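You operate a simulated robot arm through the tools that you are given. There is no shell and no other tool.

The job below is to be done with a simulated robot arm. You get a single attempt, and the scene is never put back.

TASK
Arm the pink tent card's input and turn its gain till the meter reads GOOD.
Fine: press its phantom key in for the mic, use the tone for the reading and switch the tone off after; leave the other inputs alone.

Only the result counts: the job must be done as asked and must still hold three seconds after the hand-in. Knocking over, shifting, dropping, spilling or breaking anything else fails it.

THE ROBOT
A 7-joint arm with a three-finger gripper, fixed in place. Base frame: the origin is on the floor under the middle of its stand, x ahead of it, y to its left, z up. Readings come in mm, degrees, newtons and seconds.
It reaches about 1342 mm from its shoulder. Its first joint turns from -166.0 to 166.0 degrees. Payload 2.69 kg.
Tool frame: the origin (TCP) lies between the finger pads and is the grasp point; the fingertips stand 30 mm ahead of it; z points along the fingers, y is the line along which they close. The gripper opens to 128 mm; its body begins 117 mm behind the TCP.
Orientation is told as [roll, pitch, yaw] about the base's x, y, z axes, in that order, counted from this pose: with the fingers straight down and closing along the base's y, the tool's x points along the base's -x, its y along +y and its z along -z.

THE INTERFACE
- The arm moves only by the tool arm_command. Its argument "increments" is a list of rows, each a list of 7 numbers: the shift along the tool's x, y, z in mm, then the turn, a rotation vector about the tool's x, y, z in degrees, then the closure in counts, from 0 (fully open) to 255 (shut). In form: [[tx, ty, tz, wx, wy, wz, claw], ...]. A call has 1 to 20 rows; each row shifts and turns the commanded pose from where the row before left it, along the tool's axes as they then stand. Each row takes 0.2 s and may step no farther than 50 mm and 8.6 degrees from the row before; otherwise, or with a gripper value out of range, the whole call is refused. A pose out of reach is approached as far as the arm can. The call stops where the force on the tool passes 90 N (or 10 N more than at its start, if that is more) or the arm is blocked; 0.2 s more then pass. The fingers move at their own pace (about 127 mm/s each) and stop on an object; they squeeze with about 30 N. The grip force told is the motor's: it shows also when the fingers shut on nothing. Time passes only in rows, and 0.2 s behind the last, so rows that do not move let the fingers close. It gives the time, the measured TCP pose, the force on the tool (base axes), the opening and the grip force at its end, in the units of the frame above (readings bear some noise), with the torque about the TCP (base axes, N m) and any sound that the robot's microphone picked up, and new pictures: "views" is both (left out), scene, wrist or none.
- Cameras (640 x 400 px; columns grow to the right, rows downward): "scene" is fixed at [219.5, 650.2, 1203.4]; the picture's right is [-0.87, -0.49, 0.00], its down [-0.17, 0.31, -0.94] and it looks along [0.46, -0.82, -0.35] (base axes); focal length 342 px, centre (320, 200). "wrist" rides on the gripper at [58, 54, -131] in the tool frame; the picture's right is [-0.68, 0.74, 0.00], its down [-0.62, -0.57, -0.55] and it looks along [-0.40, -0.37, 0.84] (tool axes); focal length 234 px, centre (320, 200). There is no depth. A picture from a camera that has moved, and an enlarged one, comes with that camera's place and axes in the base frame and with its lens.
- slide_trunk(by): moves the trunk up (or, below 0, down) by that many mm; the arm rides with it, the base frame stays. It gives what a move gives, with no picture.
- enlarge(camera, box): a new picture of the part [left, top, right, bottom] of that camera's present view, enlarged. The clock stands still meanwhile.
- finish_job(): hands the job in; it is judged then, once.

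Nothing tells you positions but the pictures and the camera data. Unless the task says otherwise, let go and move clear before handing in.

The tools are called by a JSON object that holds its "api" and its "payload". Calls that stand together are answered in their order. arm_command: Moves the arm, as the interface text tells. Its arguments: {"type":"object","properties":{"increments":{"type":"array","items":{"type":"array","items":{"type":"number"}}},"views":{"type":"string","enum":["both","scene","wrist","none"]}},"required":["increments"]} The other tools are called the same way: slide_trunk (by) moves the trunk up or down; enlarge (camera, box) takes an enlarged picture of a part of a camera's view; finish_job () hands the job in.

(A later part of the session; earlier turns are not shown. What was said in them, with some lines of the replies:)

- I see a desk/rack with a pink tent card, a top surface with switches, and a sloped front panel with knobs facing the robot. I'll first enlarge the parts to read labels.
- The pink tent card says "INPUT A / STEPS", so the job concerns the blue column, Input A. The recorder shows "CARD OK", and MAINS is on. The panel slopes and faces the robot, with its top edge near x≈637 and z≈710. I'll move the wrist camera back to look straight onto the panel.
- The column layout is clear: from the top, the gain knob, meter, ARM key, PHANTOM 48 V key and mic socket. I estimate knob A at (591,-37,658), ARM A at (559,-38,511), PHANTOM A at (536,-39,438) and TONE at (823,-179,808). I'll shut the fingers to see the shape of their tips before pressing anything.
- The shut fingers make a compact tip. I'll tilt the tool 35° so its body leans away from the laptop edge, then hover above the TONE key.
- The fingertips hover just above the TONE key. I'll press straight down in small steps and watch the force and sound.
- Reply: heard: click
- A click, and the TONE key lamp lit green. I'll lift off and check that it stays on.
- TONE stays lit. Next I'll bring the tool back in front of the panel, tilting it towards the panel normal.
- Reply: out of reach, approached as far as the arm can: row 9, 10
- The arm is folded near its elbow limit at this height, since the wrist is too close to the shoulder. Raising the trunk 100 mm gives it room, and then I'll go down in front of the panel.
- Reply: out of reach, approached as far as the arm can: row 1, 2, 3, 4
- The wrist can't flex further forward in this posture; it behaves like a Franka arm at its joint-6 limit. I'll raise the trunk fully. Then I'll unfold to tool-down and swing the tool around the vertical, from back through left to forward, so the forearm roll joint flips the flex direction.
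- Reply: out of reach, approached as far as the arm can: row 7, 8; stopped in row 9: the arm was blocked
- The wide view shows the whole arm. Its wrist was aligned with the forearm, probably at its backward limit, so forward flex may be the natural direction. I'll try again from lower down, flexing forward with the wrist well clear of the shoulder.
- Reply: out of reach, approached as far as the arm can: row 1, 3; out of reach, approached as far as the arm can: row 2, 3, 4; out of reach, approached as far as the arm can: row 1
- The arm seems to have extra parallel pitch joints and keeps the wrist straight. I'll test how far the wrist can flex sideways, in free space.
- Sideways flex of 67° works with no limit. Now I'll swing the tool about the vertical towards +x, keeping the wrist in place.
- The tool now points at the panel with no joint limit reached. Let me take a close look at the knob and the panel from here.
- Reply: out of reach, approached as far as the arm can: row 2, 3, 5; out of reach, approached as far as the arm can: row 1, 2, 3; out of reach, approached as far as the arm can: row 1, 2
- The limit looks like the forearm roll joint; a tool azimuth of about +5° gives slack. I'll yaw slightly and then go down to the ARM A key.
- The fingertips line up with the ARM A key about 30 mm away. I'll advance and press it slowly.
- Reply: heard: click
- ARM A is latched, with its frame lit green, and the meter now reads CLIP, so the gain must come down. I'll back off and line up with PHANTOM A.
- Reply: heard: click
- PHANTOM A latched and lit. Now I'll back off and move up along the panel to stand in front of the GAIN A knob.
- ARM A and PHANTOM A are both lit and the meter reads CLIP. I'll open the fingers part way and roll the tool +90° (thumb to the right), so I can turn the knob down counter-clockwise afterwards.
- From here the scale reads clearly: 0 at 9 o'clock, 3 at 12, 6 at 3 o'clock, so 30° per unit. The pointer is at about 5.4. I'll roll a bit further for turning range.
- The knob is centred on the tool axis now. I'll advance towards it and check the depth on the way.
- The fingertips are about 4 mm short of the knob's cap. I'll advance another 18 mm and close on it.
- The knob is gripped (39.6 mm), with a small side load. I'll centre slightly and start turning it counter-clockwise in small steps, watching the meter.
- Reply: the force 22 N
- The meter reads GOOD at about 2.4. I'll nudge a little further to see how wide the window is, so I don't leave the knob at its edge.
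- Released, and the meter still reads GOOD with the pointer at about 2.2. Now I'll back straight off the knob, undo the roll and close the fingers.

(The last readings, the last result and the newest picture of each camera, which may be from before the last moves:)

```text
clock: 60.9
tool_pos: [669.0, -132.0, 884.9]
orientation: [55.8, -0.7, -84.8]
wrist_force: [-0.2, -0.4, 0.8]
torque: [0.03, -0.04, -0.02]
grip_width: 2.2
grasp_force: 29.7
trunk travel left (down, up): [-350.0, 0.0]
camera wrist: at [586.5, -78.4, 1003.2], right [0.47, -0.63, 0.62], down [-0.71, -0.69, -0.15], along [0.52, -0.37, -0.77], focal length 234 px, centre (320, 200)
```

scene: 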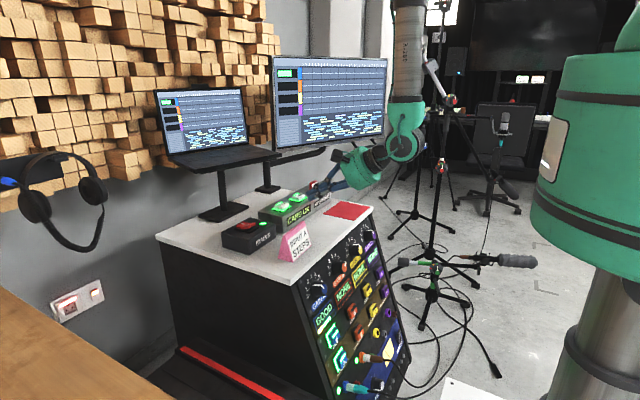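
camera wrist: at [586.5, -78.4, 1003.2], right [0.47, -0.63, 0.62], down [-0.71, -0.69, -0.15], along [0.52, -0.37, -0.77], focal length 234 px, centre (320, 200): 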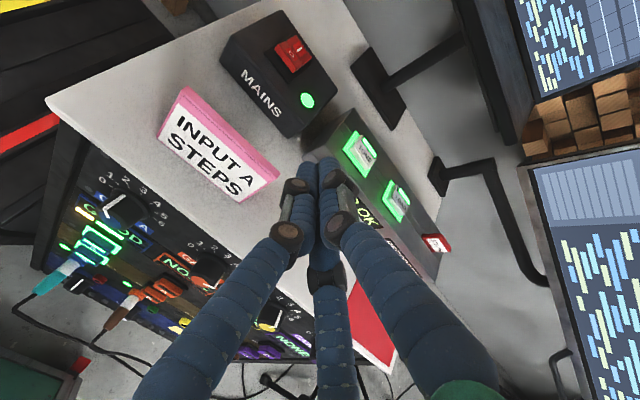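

{"api": "arm_command", "payload": {"increments": [[-16, 22.3, 15.8, 3.94, 0, 0, 255], [-16, 23.4, 14.3, 3.94, 0, 0, 255], [-16, 24.2, 12.7, 3.94, 0, 0, 255], [-12, 22, 9.0, 3.94, 0, 0, 255], [0, 0, 0, 0, 0, 0, 255]], "views": "both"}}

{"api": "enlarge", "payload": {"camera": "wrist", "box": [240, 80, 440, 260]}}

{"api": "enlarge", "payload": {"camera": "scene", "box": [240, 120, 360, 230]}}

```text
clock: 62.1
tool_pos: [769.6, -180.0, 924.0]
orientation: [39.9, -0.8, -84.9]
wrist_force: [0.3, 0.0, 1.0]
torque: [-0.01, 0.02, 0.01]
grip_width: 2.0
grasp_force: 30.5
trunk travel left (down, up): [-350.0, 0.0]
camera wrist: at [721.9, -124.3, 1058.5], right [0.62, -0.62, 0.48], down [-0.73, -0.68, 0.07], along [0.29, -0.39, -0.87], focal length 234 px, centre (320, 200)
```

scene: 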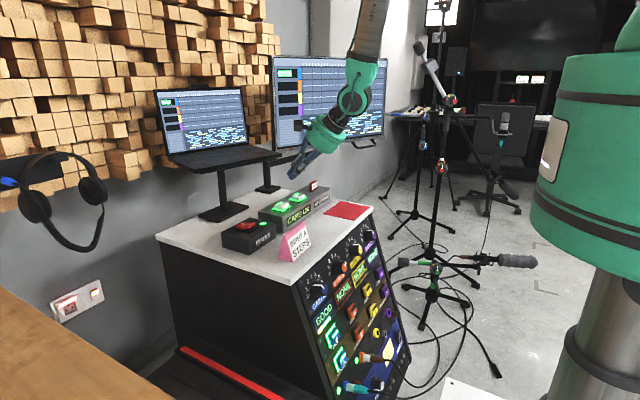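
wrist: 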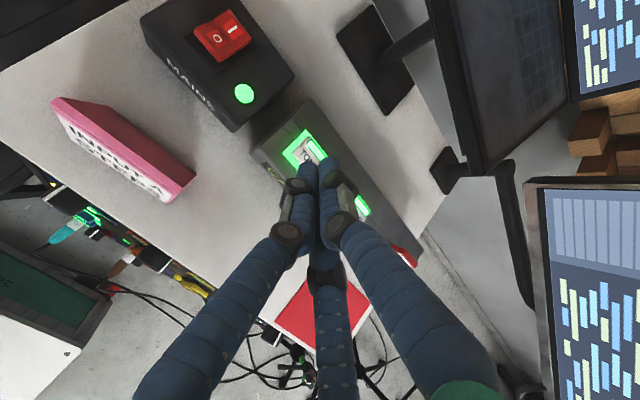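

```text
2.22 times, centred on (340, 170) of wrist
camera zoom: at [721.9, -124.3, 1058.5], right [0.62, -0.62, 0.48], down [-0.73, -0.68, 0.07], along [0.29, -0.39, -0.87], focal length 520 px, centre (276, 267)
```

zoom: 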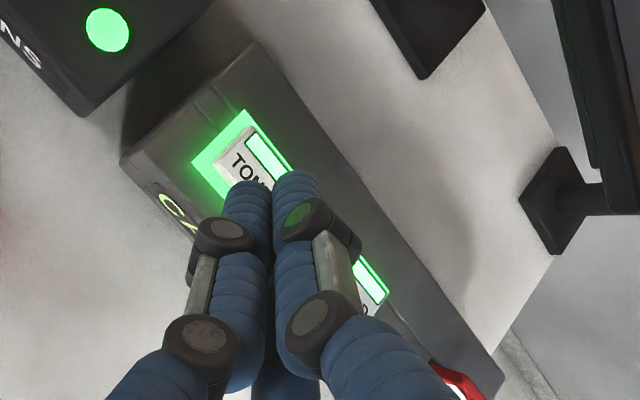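

```text
3.64 times, centred on (300, 175) of scene
camera zoom: at [219.5, 650.2, 1203.4], right [-0.87, -0.49, 0.0], down [-0.17, 0.31, -0.94], along [0.46, -0.82, -0.35], focal length 1243 px, centre (393, 291)
```

zoom: 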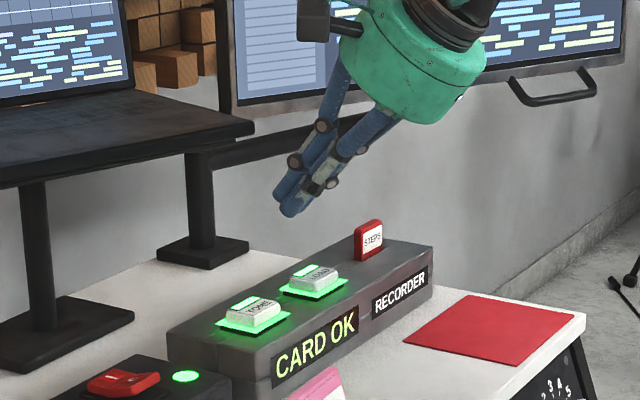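

{"api": "arm_command", "payload": {"increments": [[-3.3, -9.6, 30.7, 0, 0, 0, 255], [-3.3, -9.6, 30.7, 0, 0, 0, 255], [-3.3, -9.6, 30.7, 0, 0, 0, 255], [0, 0, 0, 0, 0, 0, 255]], "views": "both"}}

{"api": "enlarge", "payload": {"camera": "wrist", "box": [240, 80, 440, 260]}}

{"api": "enlarge", "payload": {"camera": "scene", "box": [240, 120, 360, 230]}}

```text
clock: 63.1
tool_pos: [810.1, -189.0, 836.0]
orientation: [40.0, -0.7, -84.9]
wrist_force: [0.3, 0.3, -0.1]
torque: [0.0, -0.02, 0.01]
grip_width: 2.1
grasp_force: 30.3
trunk travel left (down, up): [-350.0, 0.0]
camera wrist: at [762.5, -133.5, 970.7], right [0.62, -0.62, 0.48], down [-0.73, -0.68, 0.06], along [0.29, -0.39, -0.87], focal length 234 px, centre (320, 200)
```

scene: 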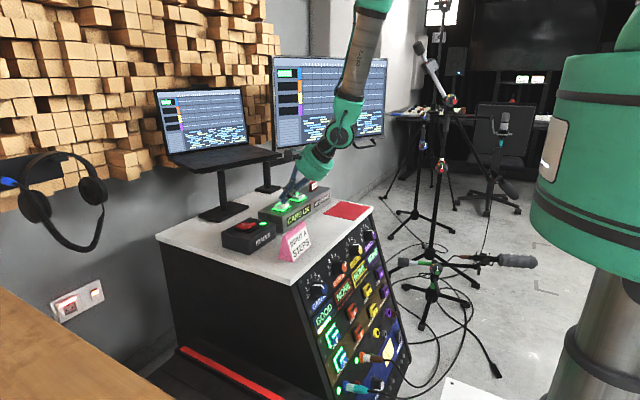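
wrist: 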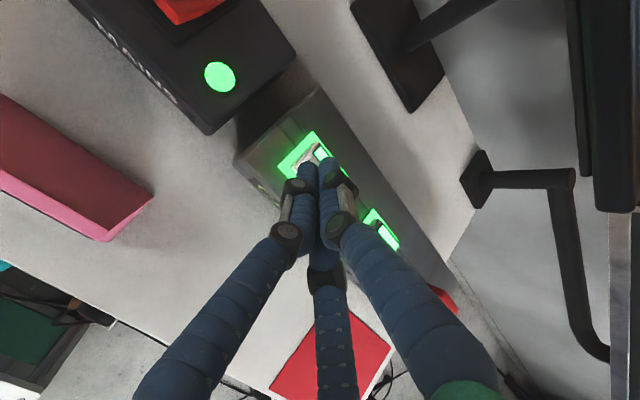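

```text
2.22 times, centred on (340, 170) of wrist
camera zoom: at [762.5, -133.5, 970.7], right [0.62, -0.62, 0.48], down [-0.73, -0.68, 0.06], along [0.29, -0.39, -0.87], focal length 520 px, centre (276, 267)
```

zoom: 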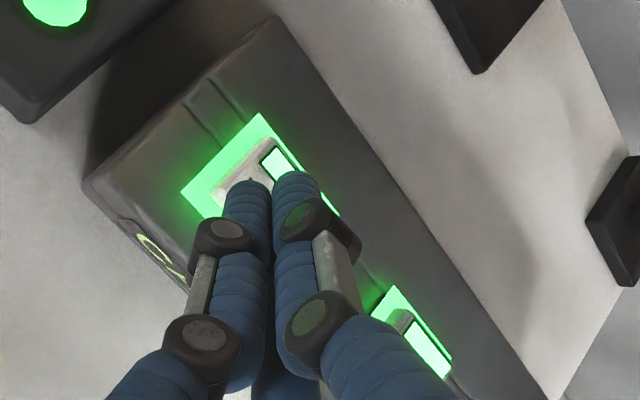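

```text
3.64 times, centred on (300, 175) of scene
camera zoom: at [219.5, 650.2, 1203.4], right [-0.87, -0.49, 0.0], down [-0.17, 0.31, -0.94], along [0.46, -0.82, -0.35], focal length 1243 px, centre (393, 291)
```

zoom: 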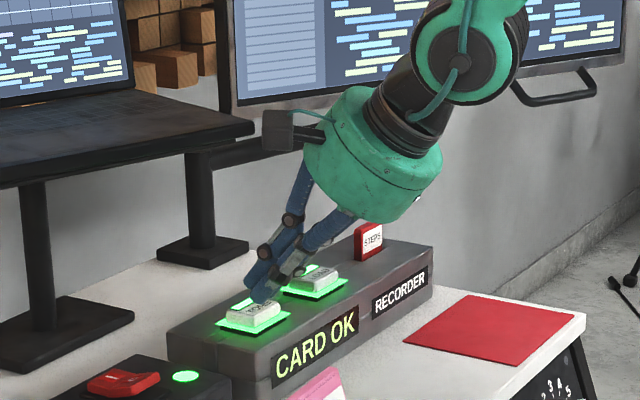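

{"api": "arm_command", "payload": {"increments": [[3.7, -1.3, -1.1, 0, 0, 0, 255], [0, -1.93, 2.3, 0, 0, 0, 255], [0, -1.93, 2.3, 0, 0, 0, 255], [0, -1.93, 2.3, 0, 0, 0, 255], [0, -1.93, 2.3, 0, 0, 0, 255]], "views": "scene"}}

{"api": "enlarge", "payload": {"camera": "scene", "box": [250, 170, 320, 230]}}

```text
clock: 64.3
tool_pos: [808.1, -186.1, 825.3]
orientation: [40.1, -0.7, -84.8]
wrist_force: [0.1, -0.3, -1.0]
torque: [-0.01, -0.01, 0.03]
grip_width: 2.1
grasp_force: 29.8
trunk travel left (down, up): [-350.0, 0.0]
```

scene: 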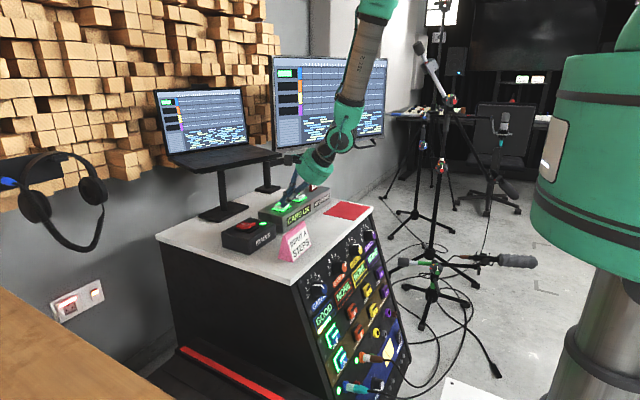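

```text
6.67 times, centred on (285, 200) of scene
camera zoom: at [219.5, 650.2, 1203.4], right [-0.87, -0.49, 0.0], down [-0.17, 0.31, -0.94], along [0.46, -0.82, -0.35], focal length 2279 px, centre (553, 200)
```

zoom: 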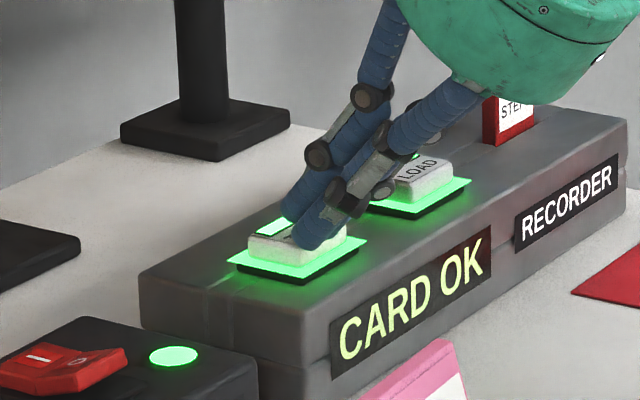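

{"api": "arm_command", "payload": {"increments": [[0, -1.29, 1.53, 0, 0, 0, 255], [0, -1.29, 1.53, 0, 0, 0, 255], [0, -1.29, 1.53, 0, 0, 0, 255]], "views": "scene"}}

{"api": "enlarge", "payload": {"camera": "scene", "box": [250, 170, 320, 230]}}

```text
clock: 65.1
tool_pos: [808.9, -186.2, 819.4]
orientation: [40.0, -0.7, -84.8]
wrist_force: [-3.2, 0.3, 1.8]
torque: [0.0, 0.03, -0.05]
grip_width: 2.2
grasp_force: 30.0
trunk travel left (down, up): [-350.0, 0.0]
heard: click
```

scene: 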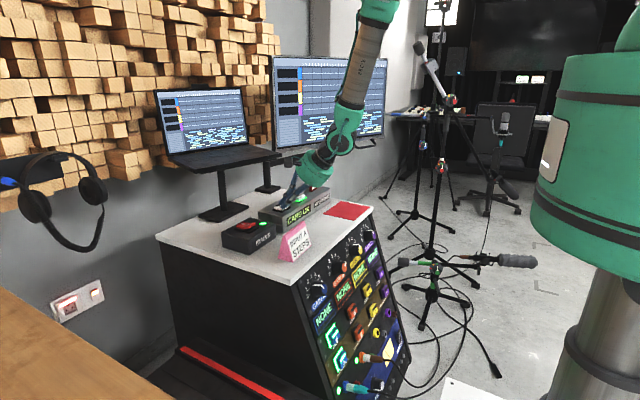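

```text
6.67 times, centred on (285, 200) of scene
camera zoom: at [219.5, 650.2, 1203.4], right [-0.87, -0.49, 0.0], down [-0.17, 0.31, -0.94], along [0.46, -0.82, -0.35], focal length 2279 px, centre (553, 200)
```

zoom: 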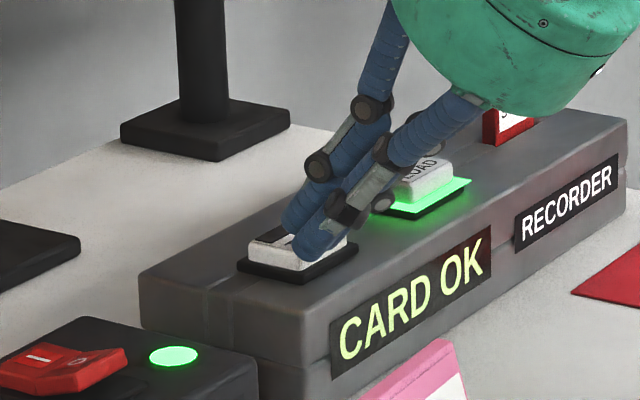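

Click: TONE is off and its lamp is dark. I'll lift straight up, move clear and check the whole result.

{"api": "arm_command", "payload": {"increments": [[0, 12.9, -15.3, 0, 0, 0, 255], [0, 12.9, -15.3, 0, 0, 0, 255], [0, 25.7, -30.6, 0, 0, 0, 255], [0, 25.7, -30.6, 0, 0, 0, 255], [0, -10, -35, 0, 0, 0, 255], [0, -10, -35, 0, 0, 0, 255], [0, 0, 0, 0, 0, 0, 255]], "views": "both"}}

{"api": "enlarge", "payload": {"camera": "scene", "box": [210, 160, 350, 260]}}

{"api": "enlarge", "payload": {"camera": "scene", "box": [290, 230, 410, 400]}}

{"api": "enlarge", "payload": {"camera": "scene", "box": [295, 260, 375, 330]}}

```text
clock: 66.7
tool_pos: [744.6, -188.7, 982.8]
orientation: [40.0, -0.7, -84.8]
wrist_force: [0.3, 0.5, 0.5]
torque: [0.01, -0.03, -0.01]
grip_width: 2.0
grasp_force: 30.1
trunk travel left (down, up): [-350.0, 0.0]
camera wrist: at [698.2, -132.3, 1117.3], right [0.62, -0.62, 0.48], down [-0.73, -0.68, 0.06], along [0.29, -0.39, -0.87], focal length 234 px, centre (320, 200)
```

scene: 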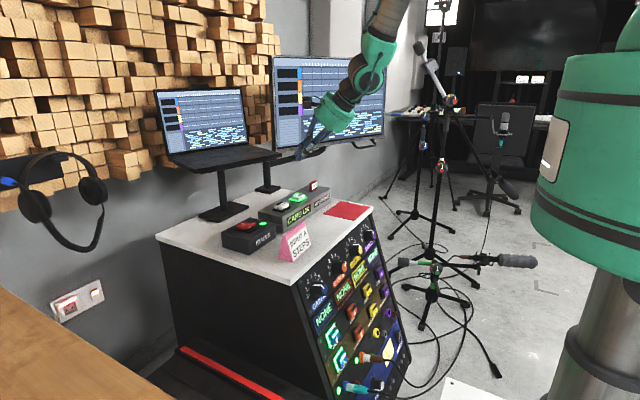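
wrist: 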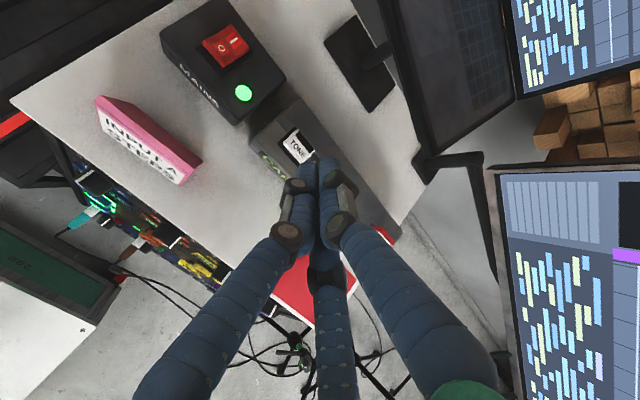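

```text
4.00 times, centred on (280, 210) of scene
camera zoom: at [219.5, 650.2, 1203.4], right [-0.87, -0.49, 0.0], down [-0.17, 0.31, -0.94], along [0.46, -0.82, -0.35], focal length 1367 px, centre (480, 160)
```

zoom: 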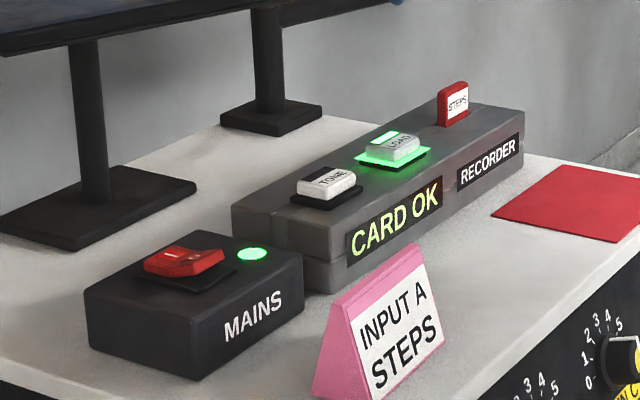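

```text
2.35 times, centred on (350, 315) of scene
camera zoom: at [219.5, 650.2, 1203.4], right [-0.87, -0.49, 0.0], down [-0.17, 0.31, -0.94], along [0.46, -0.82, -0.35], focal length 804 px, centre (249, -71)
```

zoom: 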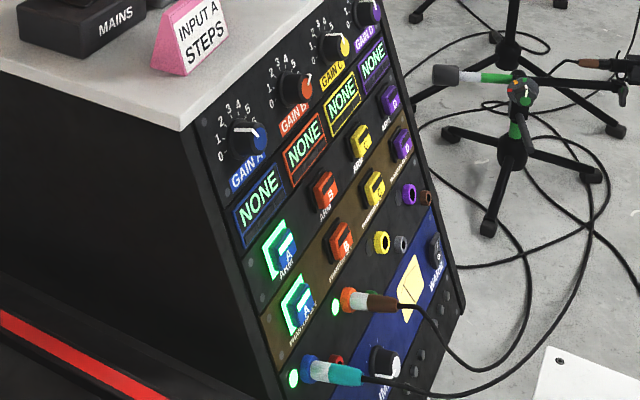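

```text
5.71 times, centred on (335, 295) of scene
camera zoom: at [219.5, 650.2, 1203.4], right [-0.87, -0.49, 0.0], down [-0.17, 0.31, -0.94], along [0.46, -0.82, -0.35], focal length 1953 px, centre (234, -343)
```

zoom: 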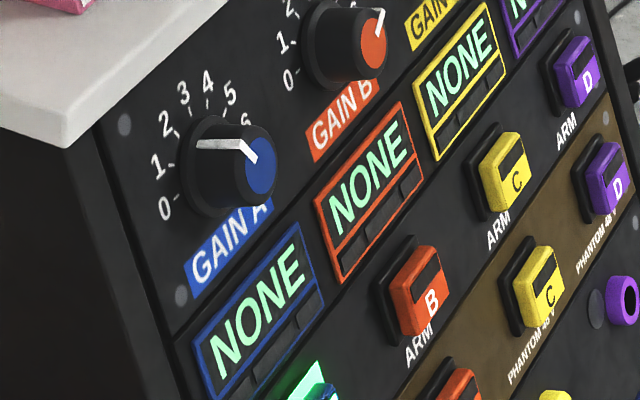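

Everything is in place: ARM A and PHANTOM A are lit, gain A sits at about 2.2 where the meter read GOOD, and TONE is off. The other inputs and objects look unchanged and the arm is clear, so I'm handing in.

{"api": "finish_job", "payload": {}}

```text
The job is handed in.
```

The job is handed in. The pink tent card named Input A, and Input A is now set up as you asked.

- **Armed:** the ARM A key clicked in and its frame is lit green.
- **Phantom power:** the PHANTOM 48 V key for A clicked in and is lit green.
- **Gain:** with the tone on, the meter first read CLIP at about 5.4. I turned the knob down to about 2.2, where it read GOOD. GOOD held over the range I tried, about 2.1 to 2.4, and after I let go of the knob.
- **Tone:** switched off again. With no tone the A meter reads NONE, as expected.

I did not touch inputs B, C or D; they and the card, recorder and cables looked unchanged in the last pictures. The arm was clear of everything at hand-in.
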